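You operate a simulated robot arm through the tools that you are given. There is no shell and no other tool. Be economical: measure what you need, move in short steps, check, and stop when the job is done.

The job below is to be done with a simulated robot arm. You get a single attempt, and the scene is never put back.

TASK
Fold the ironing mat and shut the press.
Fine: the pink napkin goes on the folding board first; turn the press catch shut.

It is judged by the outcome, as a careful person would: the job done as asked, and still so three seconds after it is handed in. It fails if anything else is knocked over, pushed out of place, dropped, spilled or broken. Flat cloth is picked up by pressing the open fingertips on it (5 to 10 N) and closing them slowly along it; thin cloth reads only 2 to 8 mm in the jaws.

THE ROBOT
A 6-joint arm with a two-finger parallel gripper, fixed in place. Base frame: the origin is at the foot of the arm, x ahead of it, y to its left, z up; the work surface is at about z = 0.85. Units: m, degrees, N and s.
With the tool pointing down near the work surface it reaches from about 0.36 to 0.82 m from the base axis. Its first joint turns from -166.0 to 166.0 degrees. Payload 3.91 kg.
The tool frame sits at the grasp point between the pads (the TCP): z along the fingers, y along the line on which they close. The tips reach 0.03 m beyond it. Largest opening 0.11 m; finger width 0.02, thickness 0.01; the body of the gripper, 0.048 by 0.112 m, starts 0.055 m behind the TCP.
Orientation is that of the tool frame in the base frame, as [roll, pitch, yaw] about the fixed x, y, z axes, in that order (R = Rz(yaw) Ry(pitch) Rx(roll)). With the fingers straight down and closing along the base's y, the tool's x points along the base's -x, its y along +y and its z along -z.

THE INTERFACE
- The arm moves only by the tool send_rows. Its argument "moves" is a list that holds one entry, the list of rows, each a list of 7 numbers: the turn, a rotation vector about the tool's x, y, z in degrees, then the shift along the tool's x, y, z in m, then the opening, from 0 (shut) to 1 (fully open). In form: [[[rx, ry, rz, dx, dy, dz, gripper], ...]]. A call has 1 to 12 rows; each row is the pose to reach, as a shift and turn from the pose commanded when the call began, along the tool's axes at that moment. Rows are played at 5 a second. More than 0.05 m and 8.6 degrees between two rows, or a gripper value outside its range, and nothing of the call is played. A pose out of reach is approached as far as the arm can. The call stops where the force on the tool passes 90 N (or 10 N more than at its start, if that is more) or the arm is blocked; 0.2 s more then pass. Each finger travels about 0.045 m/s and halts on what it meets, pressing with about 31 N; the grip force reading is that of the motor and also rises with nothing between the fingers. The clock runs only during rows and for 0.2 s after the last one: add rows that repeat a pose to give the fingers time. It gives the time, the measured TCP pose, the force on the tool (base axes), the opening and the grip force at its end, in the units of the frame above (readings bear some noise), with the torque about the TCP (base axes, N m) and any sound that the robot's microphone picked up.
- Cameras (640 x 400 px; columns grow to the right, rows downward): "scene" is fixed at [0.0602, 0.4999, 1.5935]; the picture's right is [0.06, -1.00, 0.00], its down [-0.69, -0.04, -0.72] and it looks along [0.72, 0.04, -0.70] (base axes); focal length 214 px, centre (320, 200). "wrist" rides on the gripper at [0.077, 0.007, -0.114] in the tool frame; the picture's right is [-0.09, 1.00, 0.00], its down [-0.80, -0.07, -0.59] and it looks along [-0.59, -0.05, 0.80] (tool axes); focal length 270 px, centre (320, 200). There is no depth. A picture from a camera that has moved, and an enlarged one, comes with that camera's place and axes in the base frame and with its lens. The place of the scene camera against the robot may be out by one fixed shift of up to 0.012 m in any direction.
- snapshot(camera): a new picture of that camera. It takes no simulated time.
- move_column(by): slides the trunk up (or, below 0, down) by that many m; the arm rides with it, the base frame stays. It gives what a move gives, with no picture.
- zoom(camera, box): a new picture of the part [left, top, right, bottom] of that camera's present view, enlarged. It takes no simulated time.
- finish_job(): hands the job in; it is judged then, once.

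Work in short steps. Places have to be worked out from the pictures, the camera data and where the tool is seen: move nearer, look again, correct. Check each grasp and each placing, and mend what went wrong. You have 120 turns and 68 pictures in all, those below and enlarged ones among them. Open the gripper and draw the arm clear of the work before you hand the job in, unless the task says otherwise; then end with one line.

The tools are called after ">>>" as name(argument=value, ...) on one line, values as JSON. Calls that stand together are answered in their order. send_rows: Moves the arm, as the interface text tells. Its arguments: {"type":"object","properties":{"moves":{"type":"array","items":{"type":"array","items":{"type":"array","items":{"type":"number"}}}}},"required":["moves"]} The other tools are called the same way: move_column (by) slides the trunk up or down; snapshot (camera) takes a picture; zoom (camera, box) takes an enlarged picture of a part of a camera's view; finish_job () hands the job in.

At the start:

```text
time: 0.0
tcp_pos: [0.3, 0.3073, 1.3662]
ee_rot: [179.9, 0.0, -179.9]
contact_force: [0.7, 0.0, 0.3]
torque: [0.01, 0.02, 0.0]
finger_gap: 0.1099
finger_force: 0.1
trunk travel left (down, up): [-0.55, 0.06]
```

scene: 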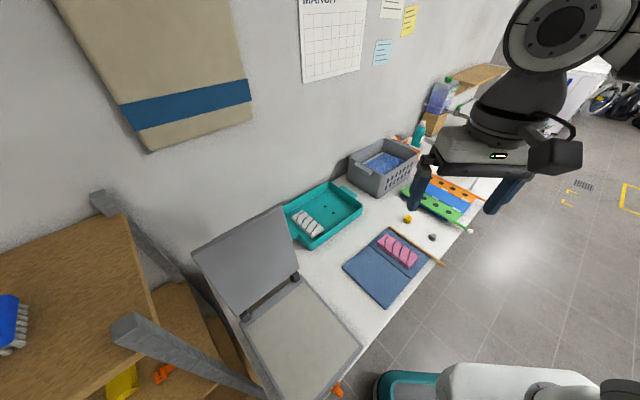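
wrist: 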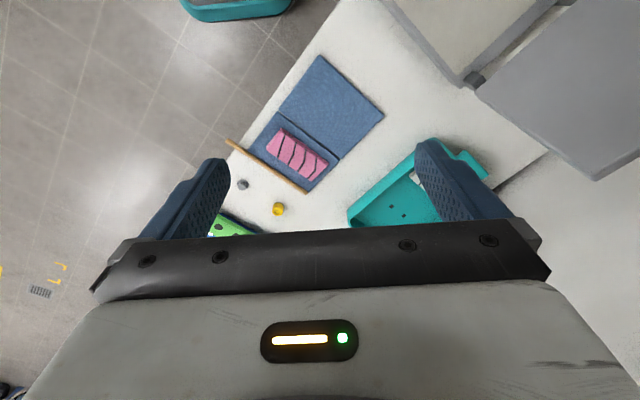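

I'll look closer at the work area first, to identify the mat, napkin, folding board and press catch.

>>> zoom(camera="scene", box=[320, 160, 500, 310])

>>> zoom(camera="scene", box=[180, 190, 380, 400])

>>> zoom(camera="scene", box=[370, 60, 530, 240])

```text
2.67 times, centred on (410, 235) of scene
camera zoom: at [0.0602, 0.4999, 1.5935], right [0.06, -1.0, 0.0], down [-0.69, -0.04, -0.72], along [0.72, 0.04, -0.7], focal length 572 px, centre (80, 107)
```

zoom: 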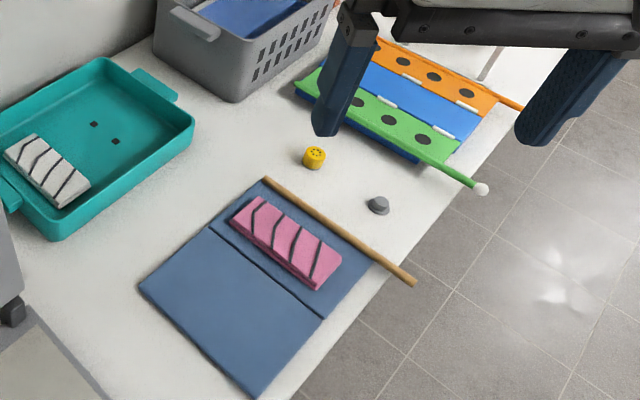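

```text
1.90 times, centred on (280, 295) of scene
camera zoom: at [0.0602, 0.4999, 1.5935], right [0.06, -1.0, 0.0], down [-0.69, -0.04, -0.72], along [0.72, 0.04, -0.7], focal length 408 px, centre (396, 19)
```

zoom: 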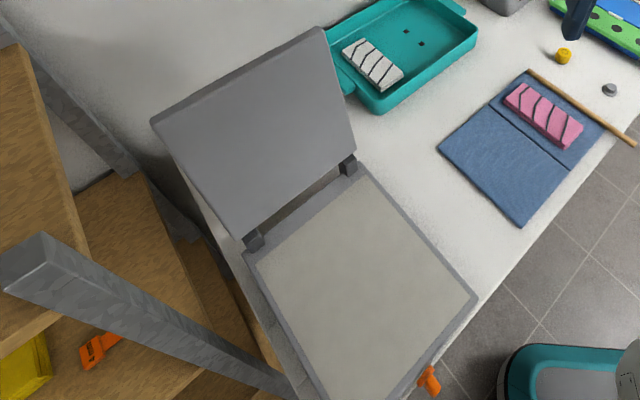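

```text
2.22 times, centred on (450, 150) of scene
camera zoom: at [0.0602, 0.4999, 1.5935], right [0.06, -1.0, 0.0], down [-0.69, -0.04, -0.72], along [0.72, 0.04, -0.7], focal length 477 px, centre (31, 311)
```

zoom: 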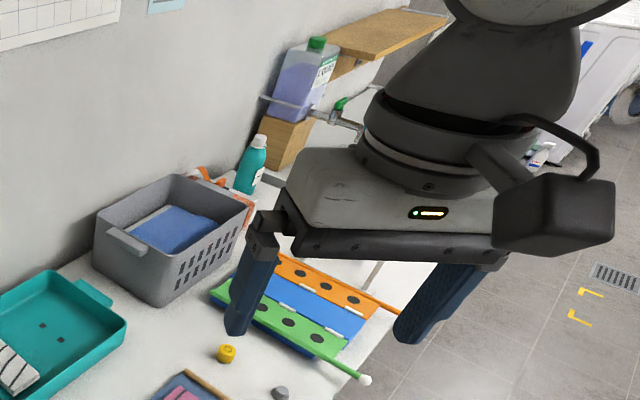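

The blue two-leaf mat has the pink napkin on its flap and a rod along the flap edge. The three-leaf board is around (0.8,-0.08), and the press has an orange catch at its front. I'll move over the napkin with the fingers turned 45°.

>>> send_rows(moves=[[[0, 0, -7.5, -0.042, -0.0137, 0, 1], [0, 0, -15, -0.084, -0.0273, 0, 1], [0, 0, -22.5, -0.126, -0.041, 0, 1], [0, 0, -30, -0.168, -0.0547, 0, 1], [0, 0, -37.5, -0.21, -0.0683, 0, 1], [0, 0, -45, -0.252, -0.082, 0, 1], [0, 0, -45, -0.252, -0.082, 0, 1]]])

>>> move_column(by=-0.2)

>>> snapshot(camera="wrist")

>>> snapshot(camera="scene")

```text
time: 1.6
tcp_pos: [0.554, 0.2267, 1.365]
ee_rot: [-180.0, 0.0, -135.0]
contact_force: [0.0, -0.4, 1.1]
torque: [0.02, -0.01, 0.01]
finger_gap: 0.1101
finger_force: 0.1
trunk travel left (down, up): [-0.55, 0.06]
```

```text
time: 3.8
tcp_pos: [0.5545, 0.2277, 1.1655]
ee_rot: [180.0, -0.1, -135.1]
contact_force: [-0.2, 0.0, -0.3]
torque: [-0.02, -0.01, 0.04]
finger_gap: 0.1098
finger_force: 0.0
trunk travel left (down, up): [-0.35, 0.26]
```

```text
62 pictures are left
camera wrist: at [0.496, 0.1765, 1.2805], right [-0.64, 0.77, 0.0], down [0.62, 0.52, 0.59], along [0.46, 0.38, -0.8], focal length 270 px, centre (320, 200)
```

wrist: 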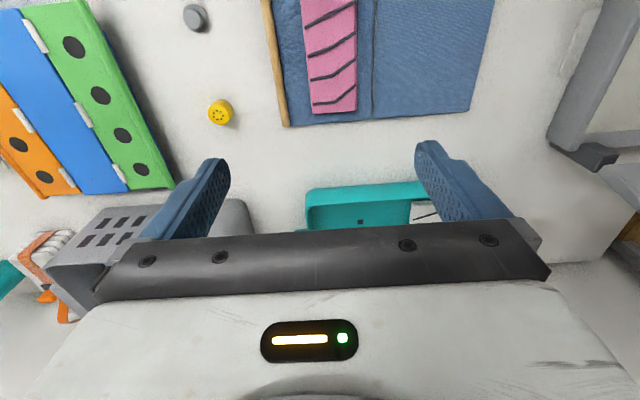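

```text
61 pictures are left
```

scene: 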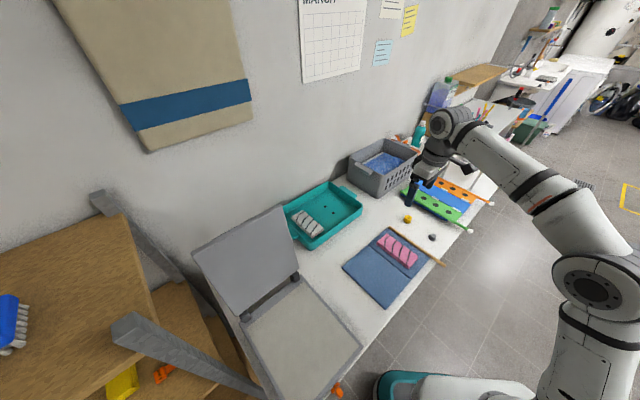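

Combining both views, the napkin centre is about (0.537,0.229), with its long axis at 45° and a width of about 0.066. I'll descend to 1.0 above it and look again.

>>> send_rows(moves=[[[0, 0, 0, 0.003, 0.003, 0.04, 0.9], [0, 0, 0, 0.006, 0.006, 0.08, 0.9], [0, 0, 0, 0.009, 0.01, 0.12, 0.9], [0, 0, 0, 0.0117, 0.013, 0.165, 0.9], [0, 0, 0, 0.0117, 0.013, 0.165, 0.9]]])

>>> snapshot(camera="wrist")

```text
time: 5.0
tcp_pos: [0.5364, 0.228, 1.0007]
ee_rot: [-180.0, 0.0, -135.0]
contact_force: [-0.3, -0.5, 0.1]
torque: [0.01, 0.03, -0.04]
finger_gap: 0.0992
finger_force: 0.1
trunk travel left (down, up): [-0.35, 0.26]
```

```text
60 pictures are left
camera wrist: at [0.4783, 0.1771, 1.1154], right [-0.64, 0.77, 0.0], down [0.62, 0.52, 0.59], along [0.46, 0.38, -0.8], focal length 270 px, centre (320, 200)
```

wrist: 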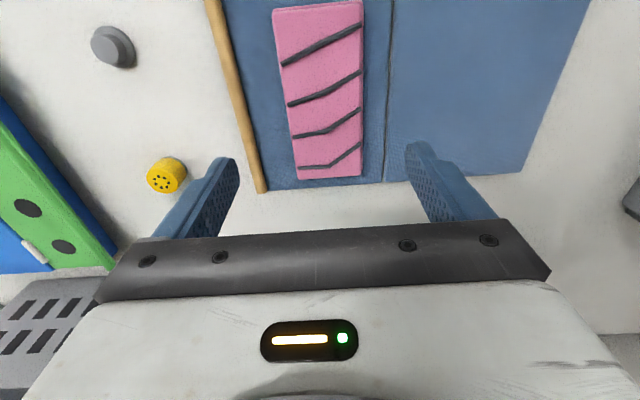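

The napkin is centred under the TCP and aligned with the fingers. I'll descend so the tips stop just above the mat.

>>> send_rows(moves=[[[0, 0, 0, 0, 0, 0.04, 0.9], [0, 0, 0, 0, 0, 0.08, 0.9], [0, 0, 0, 0, 0, 0.095, 0.9], [0, 0, 0, 0, 0, 0.105, 0.9], [0, 0, 0, 0, 0, 0.105, 0.9]]])

>>> snapshot(camera="wrist")

```text
time: 6.2
tcp_pos: [0.5381, 0.2263, 0.8947]
ee_rot: [180.0, 0.0, -135.1]
contact_force: [0.2, -0.3, -1.1]
torque: [0.02, 0.02, -0.01]
finger_gap: 0.0992
finger_force: 0.1
trunk travel left (down, up): [-0.35, 0.26]
```

```text
59 pictures are left
camera wrist: at [0.4793, 0.1767, 1.0112], right [-0.64, 0.77, 0.0], down [0.62, 0.52, 0.59], along [0.46, 0.38, -0.8], focal length 270 px, centre (320, 200)
```

wrist: 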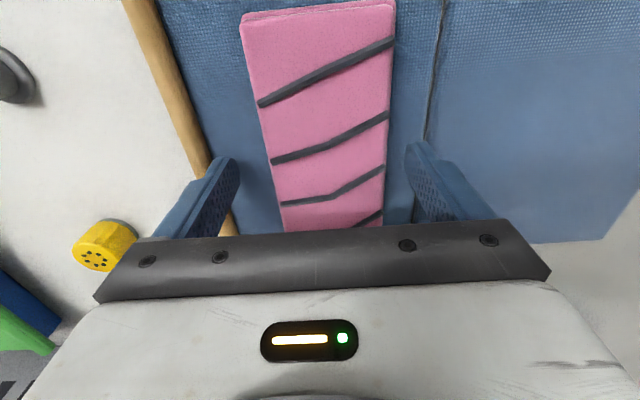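

The fingers straddle the napkin, clear of the rod. I'll close on it.

>>> send_rows(moves=[[[0, 0, 0, 0, 0, 0.003, 0.8], [0, 0, 0, 0, 0, 0.003, 0.7], [0, 0, 0, 0, 0, 0.003, 0.6], [0, 0, 0, 0, 0, 0.003, 0.5], [0, 0, 0, 0, 0, 0.003, 0.45], [0, 0, 0, 0, 0, 0.003, 0.4], [0, 0, 0, 0, 0, 0.003, 0.35], [0, 0, 0, 0, 0, 0.003, 0.35]]])

>>> snapshot(camera="wrist")

```text
time: 8.0
tcp_pos: [0.5374, 0.2272, 0.8932]
ee_rot: [-180.0, 0.0, -135.0]
contact_force: [0.3, 0.5, 0.0]
torque: [-0.05, 0.0, 0.02]
finger_gap: 0.0689
finger_force: 30.8
trunk travel left (down, up): [-0.35, 0.26]
```

```text
58 pictures are left
camera wrist: at [0.4791, 0.1773, 1.0082], right [-0.64, 0.77, 0.0], down [0.62, 0.52, 0.59], along [0.46, 0.38, -0.8], focal length 270 px, centre (320, 200)
```

wrist: 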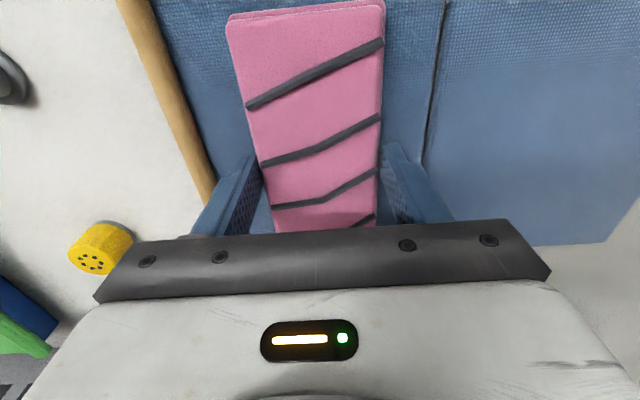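

It is held at 0.069 m with 31 N. I'll lift gently and check.

>>> send_rows(moves=[[[0, 0, 0, 0, 0, -0.01, 0.35], [0, 0, 0, 0, 0, -0.03, 0.35], [0, 0, 0, 0, 0, -0.06, 0.35], [0, 0, 0, 0, 0, -0.1, 0.35], [0, 0, 0, 0, 0, -0.145, 0.35], [0, 0, 0, 0, 0, -0.145, 0.35]]])

>>> snapshot(camera="wrist")

```text
time: 9.4
tcp_pos: [0.5389, 0.2255, 1.0413]
ee_rot: [-180.0, 0.0, -135.0]
contact_force: [0.1, 0.0, -1.3]
torque: [0.0, -0.03, 0.05]
finger_gap: 0.0688
finger_force: 31.2
trunk travel left (down, up): [-0.35, 0.26]
```

```text
57 pictures are left
camera wrist: at [0.4803, 0.1768, 1.1557], right [-0.64, 0.77, 0.0], down [0.62, 0.52, 0.59], along [0.46, 0.38, -0.8], focal length 270 px, centre (320, 200)
```

wrist: 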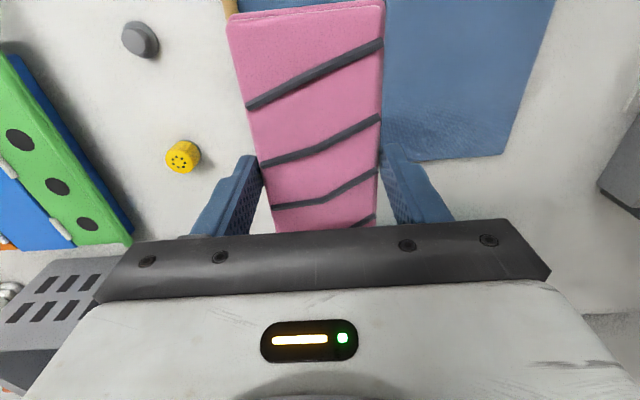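

Napkin lifted. The board's blue centre leaf runs along 45°, with its midline roughly from (0.785,-0.143) to (0.975,0.048). I'll carry the napkin over its near part at this height and look.

>>> send_rows(moves=[[[0, 0, 0, 0.002, -0.043, 0, 0.35], [0, 0, 0, 0.004, -0.086, 0, 0.35], [0, 0, 0, 0.006, -0.129, 0, 0.35], [0, 0, 0, 0.008, -0.172, 0, 0.35], [0, 0, 0, 0.01, -0.215, 0, 0.35], [0, 0, 0, 0.012, -0.258, 0, 0.35], [0, 0, 0, 0.014, -0.301, 0, 0.35], [0, 0, 0, 0.016, -0.344, 0, 0.35], [0, 0, 0, 0.0173, -0.386, 0, 0.35], [0, 0, 0, 0.0173, -0.386, 0, 0.35]]])

>>> snapshot(camera="wrist")

>>> zoom(camera="scene", box=[370, 130, 510, 250])

```text
time: 11.6
tcp_pos: [0.7671, -0.0509, 1.0283]
ee_rot: [-179.9, -0.1, -134.9]
contact_force: [-0.2, 0.5, -1.1]
torque: [-0.01, 0.0, -0.02]
finger_gap: 0.0687
finger_force: 31.0
out of reach, approached as far as the arm can: row 8, 9, 10
trunk travel left (down, up): [-0.35, 0.26]
```

```text
56 pictures are left
camera wrist: at [0.709, -0.1006, 1.1428], right [-0.64, 0.77, 0.0], down [0.62, 0.52, 0.59], along [0.46, 0.38, -0.8], focal length 270 px, centre (320, 200)
```

wrist: 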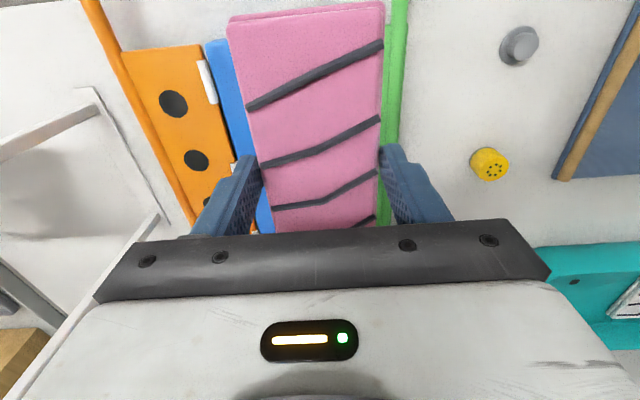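

```text
3.33 times, centred on (440, 190) of scene
camera zoom: at [0.0602, 0.4999, 1.5935], right [0.06, -1.0, 0.0], down [-0.69, -0.04, -0.72], along [0.72, 0.04, -0.7], focal length 715 px, centre (-80, 233)
```

zoom: 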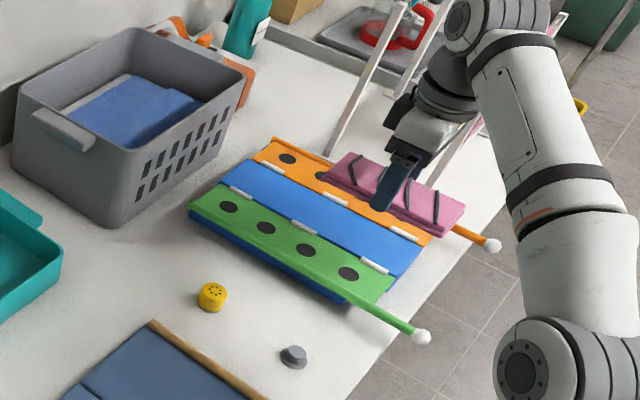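

The arm stopped short at r=0.77, so trunk height matters. I'll look at the arm's posture to decide which way to shift the trunk.

>>> snapshot(camera="scene")

```text
54 pictures are left
```

scene: 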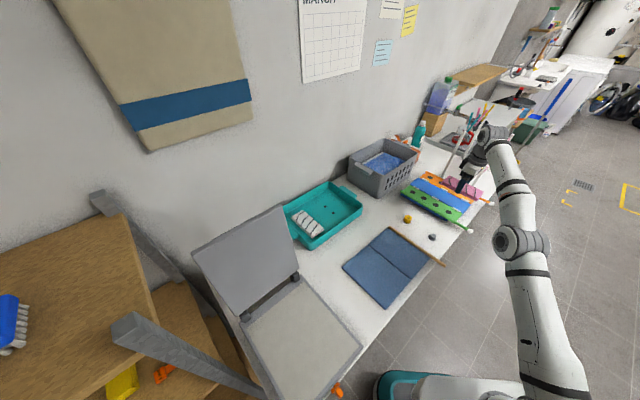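

The shoulder sits below the wrist, so raising the trunk while lowering the tool gives more reach. I'll raise it 0.13, then descend to z≈0.98 and go outward.

>>> move_column(by=0.13)

>>> send_rows(moves=[[[0, 0, 0, 0, 0, 0.04, 0.35], [0, 0, 0, 0, 0, 0.08, 0.35], [0, 0, 0, 0, 0, 0.12, 0.35], [0, 0, 0, 0, 0, 0.16, 0.35], [0, 0, 0, 0, 0, 0.16, 0.35]]])

```text
time: 13.2
tcp_pos: [0.7686, -0.0511, 1.1577]
ee_rot: [-180.0, 0.0, -135.0]
contact_force: [0.9, 0.6, -0.4]
torque: [0.01, 0.02, 0.03]
finger_gap: 0.0686
finger_force: 30.7
trunk travel left (down, up): [-0.48, 0.13]
```

```text
time: 14.3
tcp_pos: [0.7665, -0.0519, 1.0013]
ee_rot: [180.0, 0.0, -135.0]
contact_force: [1.0, 0.1, -0.7]
torque: [-0.01, -0.05, -0.03]
finger_gap: 0.0689
finger_force: 30.2
trunk travel left (down, up): [-0.48, 0.13]
```

Now I'll move outward to about (0.84,-0.055) over the blue leaf, slightly lower.

>>> send_rows(moves=[[[0, 0, 0, -0.0163, -0.018, 0.01, 0.35], [0, 0, 0, -0.0327, -0.036, 0.02, 0.35], [0, 0, 0, -0.049, -0.054, 0.03, 0.35], [0, 0, 0, -0.049, -0.054, 0.03, 0.35]]])

>>> snapshot(camera="wrist")

>>> zoom(camera="scene", box=[370, 130, 510, 250])

```text
time: 15.3
tcp_pos: [0.8234, -0.0554, 0.9648]
ee_rot: [180.0, -0.2, -135.0]
contact_force: [-0.2, -0.2, -0.2]
torque: [0.02, -0.02, -0.02]
finger_gap: 0.0687
finger_force: 31.1
out of reach, approached as far as the arm can: row 3, 4
trunk travel left (down, up): [-0.48, 0.13]
```

```text
53 pictures are left
camera wrist: at [0.765, -0.1032, 1.0806], right [-0.64, 0.77, 0.0], down [0.62, 0.52, 0.59], along [0.45, 0.38, -0.8], focal length 270 px, centre (320, 200)
```

wrist: 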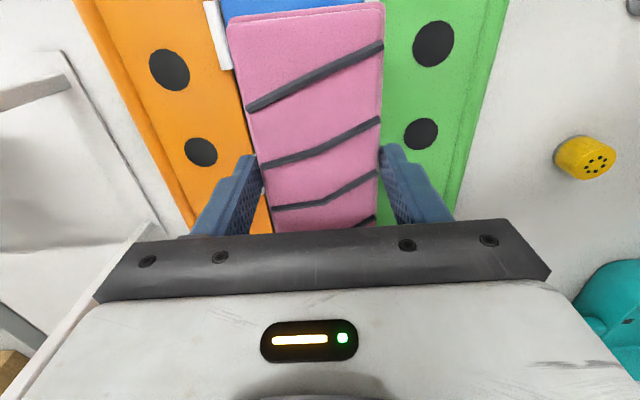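

```text
3.33 times, centred on (440, 190) of scene
camera zoom: at [0.0602, 0.4999, 1.5935], right [0.06, -1.0, 0.0], down [-0.69, -0.04, -0.72], along [0.72, 0.04, -0.7], focal length 715 px, centre (-80, 233)
```

zoom: 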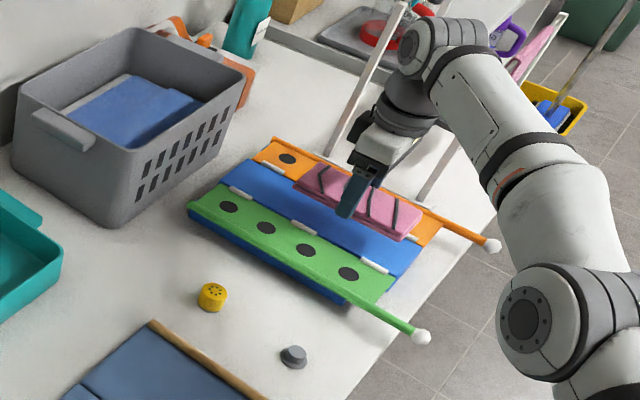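

The napkin lies along the blue leaf and fits on it lengthwise, slightly toward the near end. I'll raise the trunk 0.06 more and descend, moving a little farther out.

>>> move_column(by=0.07)

>>> send_rows(moves=[[[0, 0, 0, 0, -0.001, 0.03, 0.35], [0, 0, 0, 0, -0.001, 0.06, 0.35], [0, 0, 0, 0, -0.001, 0.08, 0.35], [0, 0, 0, -0.01, -0.002, 0.1, 0.35], [0, 0, 0, -0.02, -0.002, 0.1, 0.35], [0, 0, 0, -0.02, -0.002, 0.1, 0.35]]])

>>> zoom(camera="scene", box=[390, 140, 490, 230])

```text
time: 16.4
tcp_pos: [0.8234, -0.0533, 1.0371]
ee_rot: [-180.0, 0.0, -134.9]
contact_force: [0.2, 1.4, -0.1]
torque: [0.03, 0.01, 0.03]
finger_gap: 0.0688
finger_force: 31.5
trunk travel left (down, up): [-0.55, 0.06]
```

```text
time: 17.8
tcp_pos: [0.8316, -0.0408, 0.935]
ee_rot: [-180.0, 0.1, -135.0]
contact_force: [0.5, -0.1, -0.6]
torque: [0.0, 0.01, -0.03]
finger_gap: 0.0689
finger_force: 31.0
out of reach, approached as far as the arm can: row 5, 6
trunk travel left (down, up): [-0.55, 0.06]
```

```text
4.44 times, centred on (440, 185) of scene
camera zoom: at [0.0602, 0.4999, 1.5935], right [0.06, -1.0, 0.0], down [-0.69, -0.04, -0.72], along [0.72, 0.04, -0.7], focal length 953 px, centre (-213, 267)
```

zoom: 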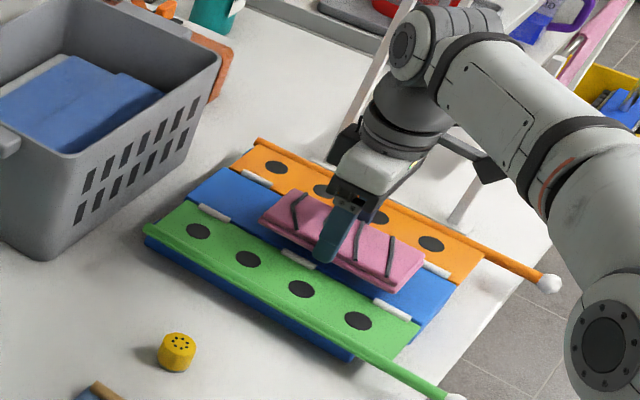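

Good, the napkin is over the blue leaf but about 6 mm toward green. I'll correct that and lower slowly until contact.

>>> send_rows(moves=[[[0, 0, 0, 0.002, -0.006, 0.008, 0.35], [0, 0, 0, 0.002, -0.006, 0.014, 0.35], [0, 0, 0, 0.002, -0.006, 0.02, 0.35], [0, 0, 0, 0.002, -0.006, 0.024, 0.35], [0, 0, 0, 0.002, -0.006, 0.024, 0.35]]])

>>> snapshot(camera="wrist")

```text
time: 19.0
tcp_pos: [0.8315, -0.0469, 0.9184]
ee_rot: [-179.7, 0.3, -135.0]
contact_force: [4.5, -1.9, 23.9]
torque: [0.08, 0.52, 0.06]
finger_gap: 0.0688
finger_force: 30.5
out of reach, approached as far as the arm can: row 1, 2
trunk travel left (down, up): [-0.55, 0.06]
```

```text
50 pictures are left
camera wrist: at [0.7729, -0.0966, 1.0322], right [-0.64, 0.77, 0.0], down [0.61, 0.52, 0.6], along [0.46, 0.38, -0.8], focal length 270 px, centre (320, 200)
```

wrist: 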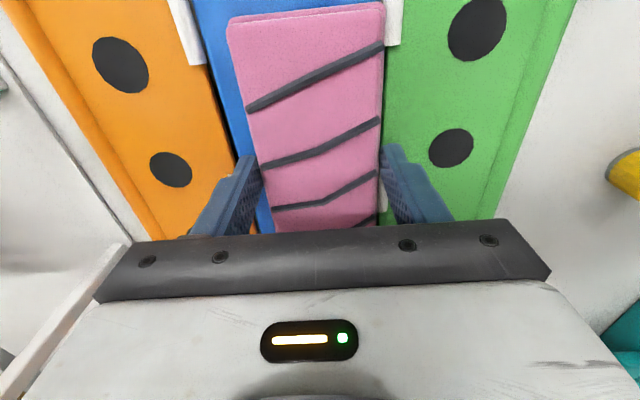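

Contact was felt at 0.918, but the napkin hugs the green edge. I'll lift slightly, shift 11 mm toward orange and set it down.

>>> send_rows(moves=[[[0, 0, 0, 0, 0, -0.018, 0.35], [0, 0, 0, 0, -0.006, -0.018, 0.35], [0, 0, 0, 0, -0.012, -0.018, 0.35], [0, 0, 0, 0.001, -0.012, -0.01, 0.35], [0, 0, 0, 0.001, -0.012, -0.006, 0.35], [0, 0, 0, 0.001, -0.012, -0.006, 0.35]]])

>>> snapshot(camera="wrist")

```text
time: 20.4
tcp_pos: [0.8315, -0.0522, 0.9228]
ee_rot: [-179.9, 0.0, -135.0]
contact_force: [-0.2, -0.1, -1.1]
torque: [-0.02, 0.01, -0.04]
finger_gap: 0.0688
finger_force: 30.5
out of reach, approached as far as the arm can: row 2, 3, 4, 5, 6
trunk travel left (down, up): [-0.55, 0.06]
```

```text
49 pictures are left
camera wrist: at [0.7732, -0.1034, 1.0383], right [-0.64, 0.77, 0.0], down [0.62, 0.52, 0.59], along [0.46, 0.38, -0.8], focal length 270 px, centre (320, 200)
```

wrist: 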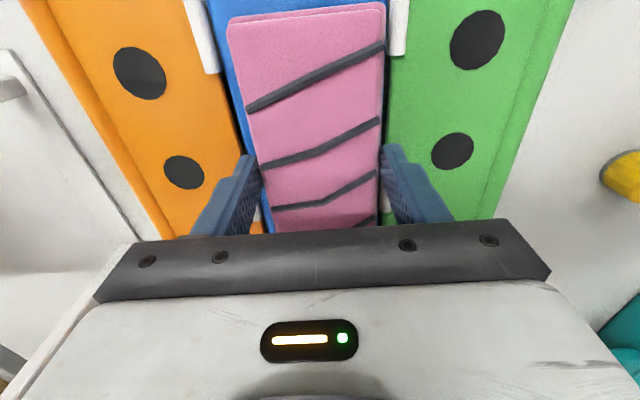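

Well centred now. I'll set it down with a slight draw-back for reach, then open gently.

>>> send_rows(moves=[[[0, 0, 0, 0.004, -0.003, 0.002, 0.35], [0, 0, 0, 0.004, -0.003, 0.004, 0.35], [0, 0, 0, 0.004, -0.003, 0.004, 0.7], [0, 0, 0, 0.004, -0.003, 0.004, 0.74], [0, 0, 0, 0.004, -0.003, 0.004, 0.74], [0, 0, 0, 0.004, -0.003, -0.01, 0.74], [0, 0, 0, 0.004, -0.003, -0.03, 0.78], [0, 0, 0, 0.004, -0.003, -0.06, 0.8]]])

>>> snapshot(camera="wrist")

>>> zoom(camera="scene", box=[390, 140, 490, 230])

```text
time: 22.2
tcp_pos: [0.8294, -0.0572, 0.9827]
ee_rot: [-179.9, -0.1, -135.0]
contact_force: [0.3, -0.1, -1.1]
torque: [0.03, 0.03, -0.01]
finger_gap: 0.0879
finger_force: 0.0
trunk travel left (down, up): [-0.55, 0.06]
```

```text
48 pictures are left
camera wrist: at [0.7711, -0.1072, 1.098], right [-0.64, 0.77, 0.0], down [0.62, 0.52, 0.59], along [0.46, 0.38, -0.8], focal length 270 px, centre (320, 200)
```

wrist: 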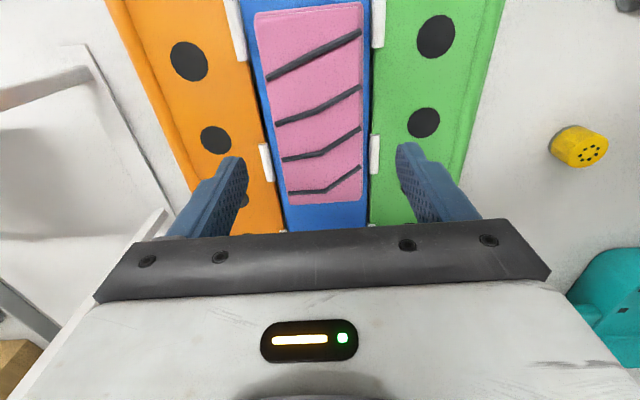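

```text
4.44 times, centred on (440, 185) of scene
camera zoom: at [0.0602, 0.4999, 1.5935], right [0.06, -1.0, 0.0], down [-0.69, -0.04, -0.72], along [0.72, 0.04, -0.7], focal length 953 px, centre (-213, 267)
```

zoom: 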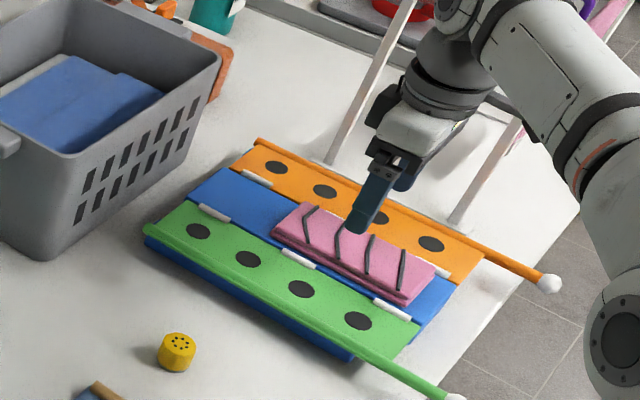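

The napkin rests fully on the blue centre leaf. Next is the mat: the rod runs from (0.657,0.238) to about (0.493,0.065), the fold line is 0.138 away, and the rod's near end sticks out about 4 cm. I'll go above that end.

>>> send_rows(moves=[[[0, 0, 0, 0, 0, -0.04, 0.8], [0, 0, 0, 0.016, 0.041, -0.05, 0.8], [0, 0, 0, 0.031, 0.083, -0.05, 0.8], [0, 0, 0, 0.047, 0.124, -0.05, 0.8], [0, 0, 0, 0.063, 0.165, -0.05, 0.8], [0, 0, 0, 0.078, 0.206, -0.05, 0.7], [0, 0, 0, 0.094, 0.248, -0.05, 0.6], [0, 0, 0, 0.109, 0.289, -0.04, 0.5], [0, 0, 0, 0.125, 0.33, -0.03, 0.5], [0, 0, 0, 0.125, 0.33, -0.03, 0.5]]])

>>> snapshot(camera="wrist")

>>> zoom(camera="scene", box=[330, 200, 470, 310])

```text
time: 24.4
tcp_pos: [0.82, -0.0206, 1.0424]
ee_rot: [179.9, -0.1, -135.0]
contact_force: [0.6, 0.8, 0.6]
torque: [-0.02, 0.01, 0.01]
finger_gap: 0.0548
finger_force: 0.0
out of reach, approached as far as the arm can: row 1, 2, 3, 4, 5, 6, 7, 8, 9, 10
trunk travel left (down, up): [-0.55, 0.06]
```

```text
46 pictures are left
camera wrist: at [0.7631, -0.0698, 1.1569], right [-0.64, 0.77, 0.0], down [0.62, 0.52, 0.59], along [0.45, 0.38, -0.81], focal length 270 px, centre (320, 200)
```

wrist: 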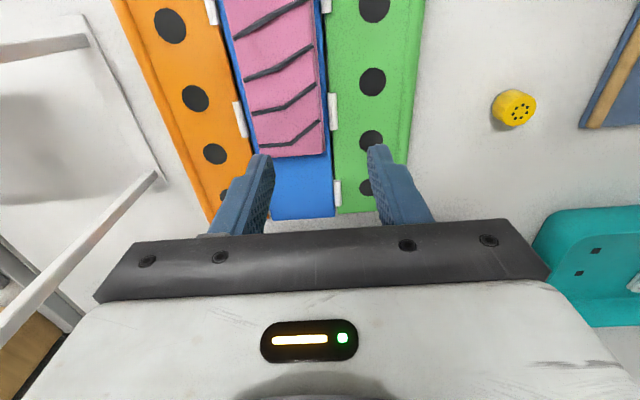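

```text
3.64 times, centred on (400, 255) of scene
camera zoom: at [0.0602, 0.4999, 1.5935], right [0.06, -1.0, 0.0], down [-0.69, -0.04, -0.72], along [0.72, 0.04, -0.7], focal length 780 px, centre (29, 0)
```

zoom: 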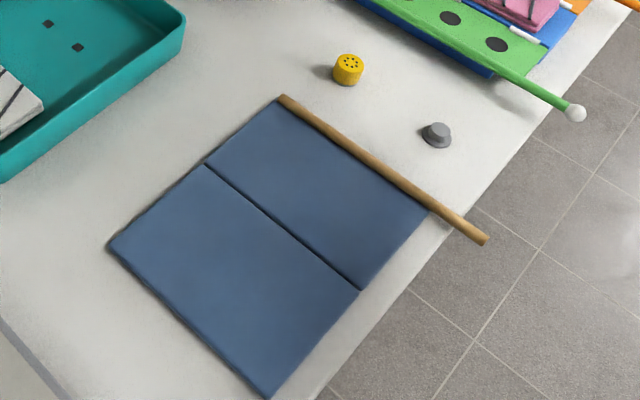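

The arm got caught on its reach limit and did not get there. I'll move inward first, then across to the rod end near (0.503,0.082).

>>> send_rows(moves=[[[0, 0, 0, 0.03, 0.03, 0, 0.5], [0, 0, 0, 0.055, 0.055, 0, 0.5], [0, 0, 0, 0.075, 0.095, 0, 0.5], [0, 0, 0, 0.095, 0.14, 0, 0.5], [0, 0, 0, 0.11, 0.185, 0, 0.5], [0, 0, 0, 0.125, 0.23, 0, 0.5], [0, 0, 0, 0.14, 0.27, 0, 0.5], [0, 0, 0, 0.152, 0.297, 0, 0.5], [0, 0, 0, 0.152, 0.297, 0, 0.5]]])

>>> snapshot(camera="wrist")

```text
time: 26.4
tcp_pos: [0.819, 0.0011, 1.0573]
ee_rot: [179.9, -0.1, -134.9]
contact_force: [0.1, -0.3, 0.3]
torque: [-0.01, -0.03, 0.02]
finger_gap: 0.0549
finger_force: 0.1
out of reach, approached as far as the arm can: row 1, 2, 3, 4, 5, 6, 7, 8, 9
trunk travel left (down, up): [-0.55, 0.06]
```

```text
44 pictures are left
camera wrist: at [0.7606, -0.0485, 1.173], right [-0.64, 0.77, 0.0], down [0.62, 0.52, 0.59], along [0.45, 0.38, -0.81], focal length 270 px, centre (320, 200)
```

wrist: 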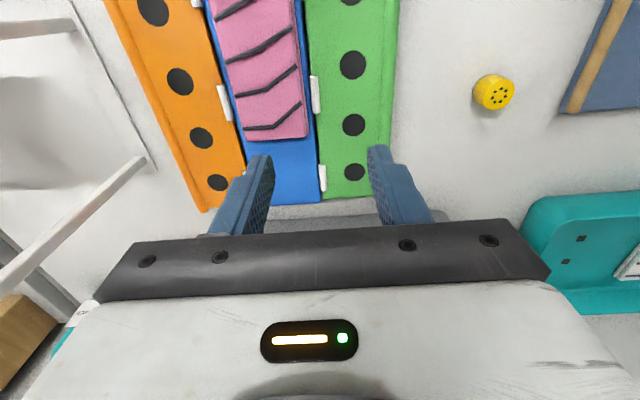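

It's stuck at full stretch. Descending worked before to unbend the arm, so I'll go down 0.05 and then inward.

>>> send_rows(moves=[[[0, 0, 0, 0, 0, 0.025, 0.5], [0, 0, 0, 0, 0, 0.05, 0.5], [0, 0, 0, 0.02, 0.01, 0.06, 0.5], [0, 0, 0, 0.05, 0.02, 0.06, 0.5], [0, 0, 0, 0.07, 0.05, 0.06, 0.5]]])

```text
time: 27.6
tcp_pos: [0.8274, -0.0023, 1.0058]
ee_rot: [179.9, -0.1, -135.0]
contact_force: [0.0, 0.3, -1.3]
torque: [0.02, 0.02, -0.01]
finger_gap: 0.055
finger_force: 0.1
out of reach, approached as far as the arm can: row 1, 2, 3, 4, 5
trunk travel left (down, up): [-0.55, 0.06]
```

Both times before, the arm freed itself right after a column move. I'll nudge the column up and then move down and inward.

>>> move_column(by=0.05)

>>> send_rows(moves=[[[0, 0, 0, 0, 0, 0.03, 0.5], [0, 0, 0, 0, 0, 0.06, 0.5], [0, 0, 0, 0.025, 0.01, 0.06, 0.5], [0, 0, 0, 0.05, 0.03, 0.06, 0.5], [0, 0, 0, 0.07, 0.06, 0.06, 0.5]]])

```text
time: 28.6
tcp_pos: [0.8276, -0.0031, 1.0544]
ee_rot: [179.9, -0.1, -135.0]
contact_force: [-0.8, 1.0, -0.3]
torque: [-0.02, 0.0, -0.01]
finger_gap: 0.0548
finger_force: 0.0
trunk travel left (down, up): [-0.6, 0.01]
```

```text
time: 29.8
tcp_pos: [0.8313, -0.0067, 0.9955]
ee_rot: [179.8, -0.1, -135.0]
contact_force: [-0.1, -0.2, 0.3]
torque: [-0.01, 0.02, -0.01]
finger_gap: 0.0551
finger_force: 0.0
out of reach, approached as far as the arm can: row 1, 2, 3, 4, 5
trunk travel left (down, up): [-0.6, 0.01]
```

Now it sits right at the straight-arm sphere. Tilting the tips inward while drawing the TCP inward should bend the elbow up and break the singularity.

>>> send_rows(moves=[[[-4.2, 4.2, 0, 0.028, 0.028, 0, 0.5], [-8.4, 8.4, 0, 0.056, 0.056, 0, 0.5], [-12.6, 12.6, 0, 0.085, 0.085, 0, 0.5], [-12.6, 12.6, 0, 0.113, 0.113, 0, 0.5], [-8.4, 8.4, 0, 0.13, 0.13, 0, 0.5], [-4.2, 4.2, 0, 0.14, 0.15, 0, 0.5], [0, 0, 0, 0.14, 0.17, 0, 0.5], [0, 0, 0, 0.14, 0.17, 0, 0.5]]])

```text
time: 31.6
tcp_pos: [0.7935, -0.0032, 1.0058]
ee_rot: [172.5, -7.3, -134.4]
contact_force: [0.6, 0.2, -1.1]
torque: [0.03, 0.02, 0.02]
finger_gap: 0.055
finger_force: 0.1
out of reach, approached as far as the arm can: row 1, 2, 3, 4, 5, 6, 7, 8
trunk travel left (down, up): [-0.6, 0.01]
```

It tilted 10° inward and came in a few cm. I'll continue the wrist pivot further in the same direction.

>>> send_rows(moves=[[[-4.2, 4.2, 0, 0.014, 0.014, 0, 0.5], [-8.4, 8.4, 0, 0.028, 0.028, 0, 0.5], [-12.6, 12.6, 0, 0.042, 0.042, 0, 0.5], [-16.8, 16.8, 0, 0.056, 0.056, 0, 0.5], [-21, 21, 0, 0.07, 0.07, 0, 0.5], [-21, 21, 0, 0.08, 0.08, 0, 0.5]]])

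```text
time: 33.0
tcp_pos: [0.6879, -0.0105, 1.0339]
ee_rot: [149.2, -27.1, -127.4]
contact_force: [0.4, -0.5, 0.3]
torque: [-0.02, 0.0, -0.01]
finger_gap: 0.0551
finger_force: 0.0
out of reach, approached as far as the arm can: row 2, 3, 4, 5
trunk travel left (down, up): [-0.6, 0.01]
```

The arm is now bent and free (tilt 40°). I'll draw inward, straighten the tool and go over the rod end.

>>> send_rows(moves=[[[0, 0, 0, 0.0217, 0.0217, 0.0257, 0.5], [0, 0, 0, 0.0433, 0.0433, 0.0514, 0.5], [5.67, -5.67, 0, 0.043, 0.069, 0.0625, 0.5], [11.34, -11.34, 0, 0.0427, 0.0947, 0.0736, 0.5], [17, -17, 0, 0.0424, 0.1204, 0.0847, 0.5], [22.7, -22.7, 0, 0.0421, 0.1461, 0.0958, 0.5], [28.35, -28.35, 0, 0.042, 0.172, 0.107, 0.5], [28.35, -28.35, 0, 0.042, 0.172, 0.107, 0.5]]])

>>> snapshot(camera="wrist")

```text
time: 34.8
tcp_pos: [0.5071, 0.0792, 1.0512]
ee_rot: [-180.0, 0.1, -135.0]
contact_force: [-0.7, 0.0, 0.2]
torque: [0.02, 0.03, 0.0]
finger_gap: 0.0549
finger_force: 0.1
trunk travel left (down, up): [-0.6, 0.01]
```

```text
43 pictures are left
camera wrist: at [0.4482, 0.0305, 1.1652], right [-0.64, 0.77, 0.0], down [0.62, 0.52, 0.59], along [0.46, 0.38, -0.8], focal length 270 px, centre (320, 200)
```

wrist: 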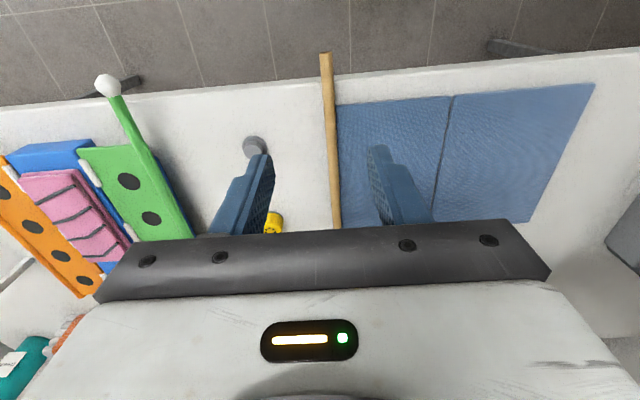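

Rod end is at (0.478,0.061), the flap edge at (0.515,0.098), and the table edge in between. I'll descend to grip the overhang midpoint (0.495,0.078).

>>> send_rows(moves=[[[0, 0, 0, 0.0046, 0.004, 0.04, 0.5], [0, 0, 0, 0.0092, 0.0078, 0.08, 0.5], [0, 0, 0, 0.0092, 0.0078, 0.12, 0.5], [0, 0, 0, 0.0092, 0.0078, 0.15, 0.5], [0, 0, 0, 0.0092, 0.0078, 0.163, 0.5], [0, 0, 0, 0.0092, 0.0078, 0.163, 0.5]]])

>>> snapshot(camera="wrist")

>>> zoom(camera="scene", box=[390, 210, 470, 280])

```text
time: 36.1
tcp_pos: [0.4933, 0.08, 0.89]
ee_rot: [-180.0, 0.0, -135.0]
contact_force: [-0.2, 0.5, -0.5]
torque: [0.03, -0.02, 0.01]
finger_gap: 0.0549
finger_force: 0.2
trunk travel left (down, up): [-0.6, 0.01]
```

```text
42 pictures are left
camera wrist: at [0.4348, 0.0295, 1.0043], right [-0.64, 0.77, 0.0], down [0.62, 0.52, 0.59], along [0.46, 0.38, -0.8], focal length 270 px, centre (320, 200)
```

wrist: 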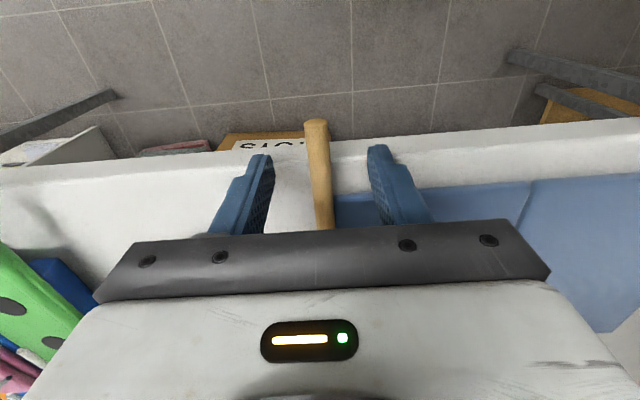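

```text
5.71 times, centred on (430, 245) of scene
camera zoom: at [0.0602, 0.4999, 1.5935], right [0.06, -1.0, 0.0], down [-0.69, -0.04, -0.72], along [0.72, 0.04, -0.7], focal length 1226 px, centre (-309, -57)
```

zoom: 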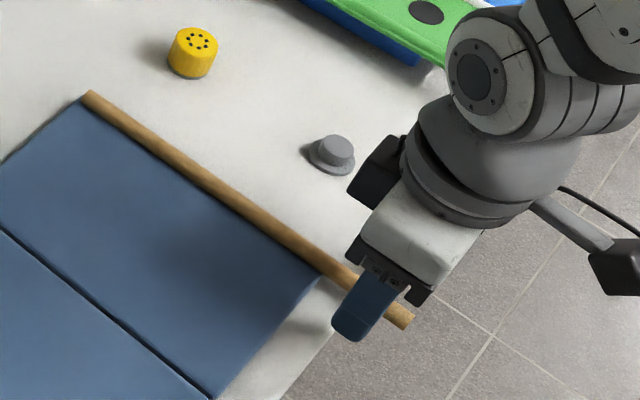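

The fingers straddle the rod. I'll go 7 mm lower and close.

>>> send_rows(moves=[[[0, 0, 0, 0, 0, 0.004, 0.5], [0, 0, 0, 0, 0, 0.007, 0.45], [0, 0, 0, 0, 0, 0.007, 0.3], [0, 0, 0, 0, 0, 0.007, 0.15], [0, 0, 0, 0, 0, 0.007, 0.03], [0, 0, 0, 0, 0, 0.007, 0.03], [0, 0, 0, 0, 0, 0.007, 0.03], [0, 0, 0, 0, 0, 0.007, 0.03]]])

>>> snapshot(camera="wrist")

```text
time: 38.0
tcp_pos: [0.4938, 0.0797, 0.8831]
ee_rot: [180.0, 0.0, -135.0]
contact_force: [0.6, -1.5, 0.9]
torque: [-0.01, -0.04, -0.02]
finger_gap: 0.0124
finger_force: 31.4
trunk travel left (down, up): [-0.6, 0.01]
```

```text
40 pictures are left
camera wrist: at [0.4344, 0.0298, 0.9975], right [-0.64, 0.77, 0.0], down [0.62, 0.52, 0.59], along [0.46, 0.38, -0.8], focal length 270 px, centre (320, 200)
```

wrist: 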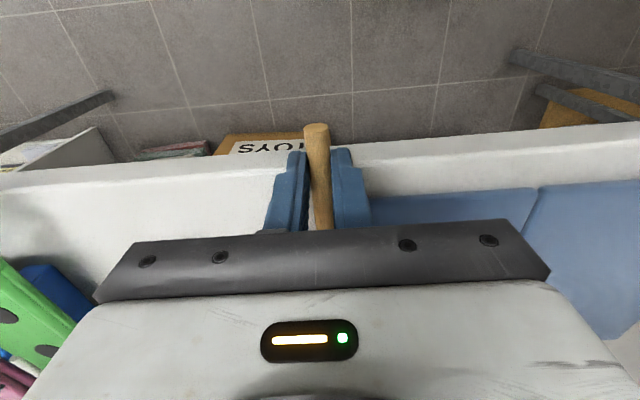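

Rod gripped (12 mm). I'll start the arc about the fold line (radius 0.138), first to 40°, checking forces.

>>> send_rows(moves=[[[0, 0, 0, 0, 0.0021, -0.024, 0.03], [0, 0, 0, 0, 0.0083, -0.0472, 0.03], [0, 0, 0, 0, 0.0185, -0.069, 0.03], [0, 0, 0, 0, 0.0323, -0.0887, 0.03], [0, 0, 0, 0, 0.0323, -0.0887, 0.03]]])

>>> zoom(camera="scene", box=[330, 190, 470, 310])

```text
time: 39.1
tcp_pos: [0.4706, 0.1023, 0.9718]
ee_rot: [-179.9, 0.0, -135.0]
contact_force: [1.3, -0.4, -3.8]
torque: [-0.2, -0.15, -0.24]
finger_gap: 0.0125
finger_force: 31.1
trunk travel left (down, up): [-0.6, 0.01]
```

```text
3.33 times, centred on (400, 250) of scene
camera zoom: at [0.0602, 0.4999, 1.5935], right [0.06, -1.0, 0.0], down [-0.69, -0.04, -0.72], along [0.72, 0.04, -0.7], focal length 715 px, centre (53, 33)
```

zoom: 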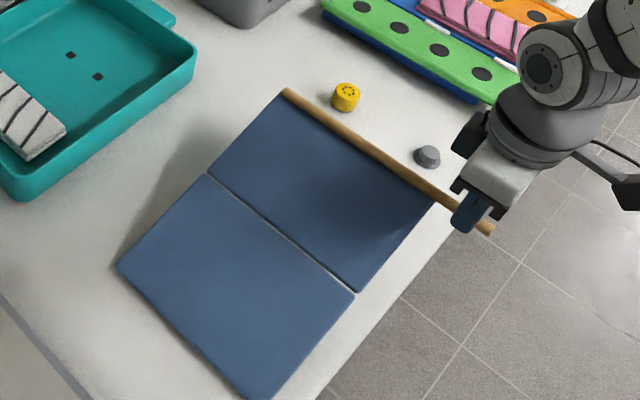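

The flap is rising with only small forces. I'll continue the arc to about 90°.

>>> send_rows(moves=[[[0, 0, 0, 0, 0.017, -0.017, 0.03], [0, 0, 0, 0, 0.0367, -0.0308, 0.03], [0, 0, 0, 0, 0.0585, -0.041, 0.03], [0, 0, 0, 0, 0.0817, -0.0472, 0.03], [0, 0, 0, 0, 0.1057, -0.0493, 0.03], [0, 0, 0, 0, 0.1057, -0.0493, 0.03]]])

>>> zoom(camera="scene", box=[330, 190, 470, 310])

>>> snapshot(camera="wrist")

```text
time: 40.5
tcp_pos: [0.3942, 0.1765, 1.0234]
ee_rot: [-179.9, 0.0, -135.0]
contact_force: [1.6, 0.2, -2.0]
torque: [-0.17, -0.12, -0.18]
finger_gap: 0.0122
finger_force: 31.3
trunk travel left (down, up): [-0.6, 0.01]
```

```text
3.33 times, centred on (400, 250) of scene
camera zoom: at [0.0602, 0.4999, 1.5935], right [0.06, -1.0, 0.0], down [-0.69, -0.04, -0.72], along [0.72, 0.04, -0.7], focal length 715 px, centre (53, 33)
```

zoom: 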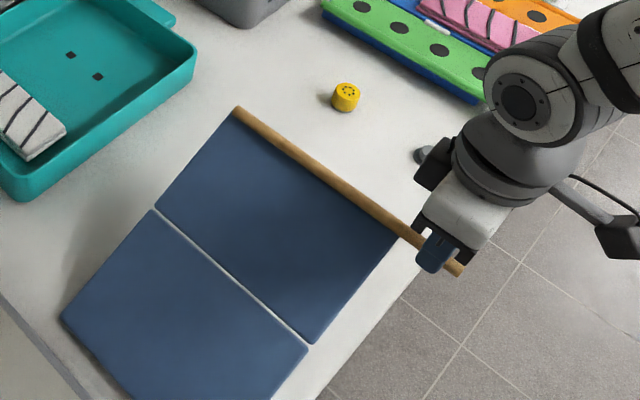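

```text
37 pictures are left
camera wrist: at [0.3368, 0.1274, 1.1375], right [-0.64, 0.77, 0.0], down [0.62, 0.52, 0.59], along [0.46, 0.38, -0.8], focal length 270 px, centre (320, 200)
```

wrist: 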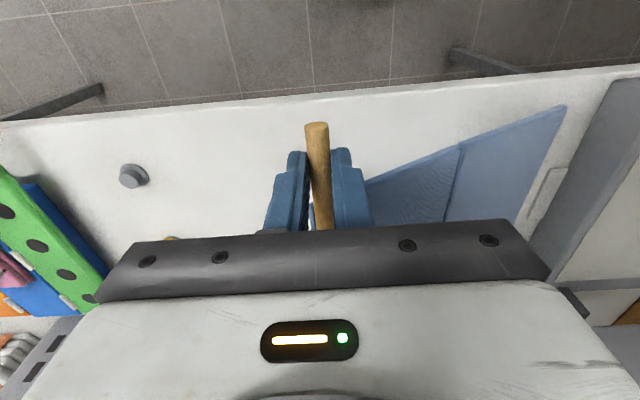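

The whole mat lifted and slid as one rigid piece, because the rod can't turn in my fixed grip. I'll retrace the arc to lay it back, then redo it with the tool rotating rigidly about the fold line.

>>> send_rows(moves=[[[0, 0, 0, 0, -0.024, 0.0021, 0.03], [0, 0, 0, 0, -0.0472, 0.0083, 0.03], [0, 0, 0, 0, -0.069, 0.0185, 0.03], [0, 0, 0, 0, -0.0887, 0.0323, 0.03], [0, 0, 0, 0, -0.1057, 0.0493, 0.03], [0, 0, 0, 0, -0.1195, 0.069, 0.03], [0, 0, 0, 0, -0.1297, 0.0908, 0.03], [0, 0, 0, 0, -0.1359, 0.114, 0.03], [0, 0, 0, 0, -0.138, 0.135, 0.03], [0, 0, 0, 0, -0.138, 0.137, 0.03]]])

>>> zoom(camera="scene", box=[330, 190, 470, 310])

```text
time: 42.8
tcp_pos: [0.4934, 0.0814, 0.884]
ee_rot: [-180.0, 0.1, -134.9]
contact_force: [0.8, -1.2, 0.0]
torque: [0.06, -0.05, 0.0]
finger_gap: 0.0121
finger_force: 31.1
trunk travel left (down, up): [-0.6, 0.01]
```

```text
3.33 times, centred on (400, 250) of scene
camera zoom: at [0.0602, 0.4999, 1.5935], right [0.06, -1.0, 0.0], down [-0.69, -0.04, -0.72], along [0.72, 0.04, -0.7], focal length 715 px, centre (53, 33)
```

zoom: 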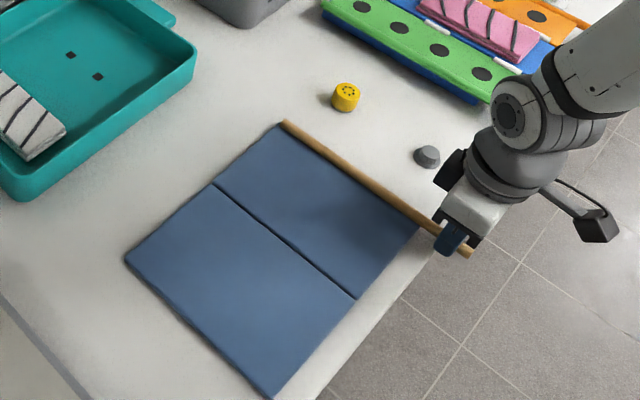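

The mat is back in its original place. Now I'll lift with the tool rotating about the fold line, to 40° first.

>>> send_rows(moves=[[[8, 0, 0, 0, 0.0051, -0.0189, 0.03], [16, 0, 0, 0, 0.0128, -0.037, 0.03], [24, 0, 0, 0, 0.0229, -0.0538, 0.03], [32, 0, 0, 0, 0.0353, -0.069, 0.03], [40, 0, 0, 0, 0.0496, -0.0824, 0.03], [40, 0, 0, 0, 0.0496, -0.0824, 0.03]]])

>>> zoom(camera="scene", box=[330, 190, 470, 310])

```text
time: 44.1
tcp_pos: [0.4567, 0.1172, 0.9654]
ee_rot: [-140.0, 0.0, -135.0]
contact_force: [0.5, 1.0, -1.4]
torque: [0.18, -0.11, 0.11]
finger_gap: 0.0119
finger_force: 31.2
trunk travel left (down, up): [-0.6, 0.01]
```

```text
3.33 times, centred on (400, 250) of scene
camera zoom: at [0.0602, 0.4999, 1.5935], right [0.06, -1.0, 0.0], down [-0.69, -0.04, -0.72], along [0.72, 0.04, -0.7], focal length 715 px, centre (53, 33)
```

zoom: 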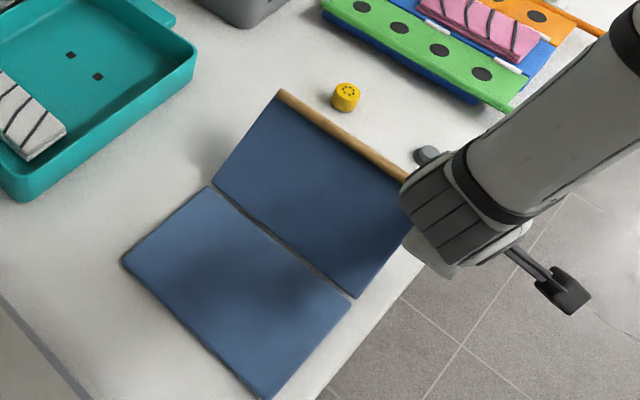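

The flap now folds while the main leaf stays flat. I'll continue the same rigid rotation to about 88°.

>>> send_rows(moves=[[[8, 0, 0, 0, 0.0051, -0.0189, 0.03], [16, 0, 0, 0, 0.0128, -0.037, 0.03], [24, 0, 0, 0, 0.0229, -0.0538, 0.03], [32, 0, 0, 0, 0.0353, -0.069, 0.03], [40, 0, 0, 0, 0.0496, -0.0824, 0.03], [48, 0, 0, 0, 0.0657, -0.0936, 0.03], [48, 0, 0, 0, 0.0657, -0.0936, 0.03]]])

>>> zoom(camera="scene", box=[330, 190, 470, 310])

```text
time: 45.8
tcp_pos: [0.3791, 0.1929, 0.9971]
ee_rot: [-91.4, 0.1, -135.1]
contact_force: [-4.2, -6.3, 51.1]
torque: [-0.58, -1.01, -0.06]
finger_gap: 0.0125
finger_force: 31.0
trunk travel left (down, up): [-0.6, 0.01]
```

```text
3.33 times, centred on (400, 250) of scene
camera zoom: at [0.0602, 0.4999, 1.5935], right [0.06, -1.0, 0.0], down [-0.69, -0.04, -0.72], along [0.72, 0.04, -0.7], focal length 715 px, centre (53, 33)
```

zoom: 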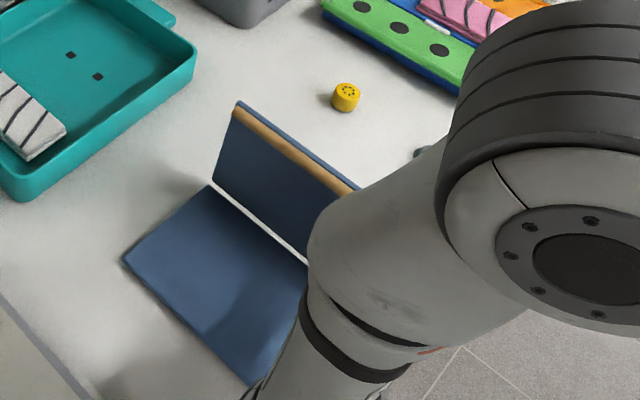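

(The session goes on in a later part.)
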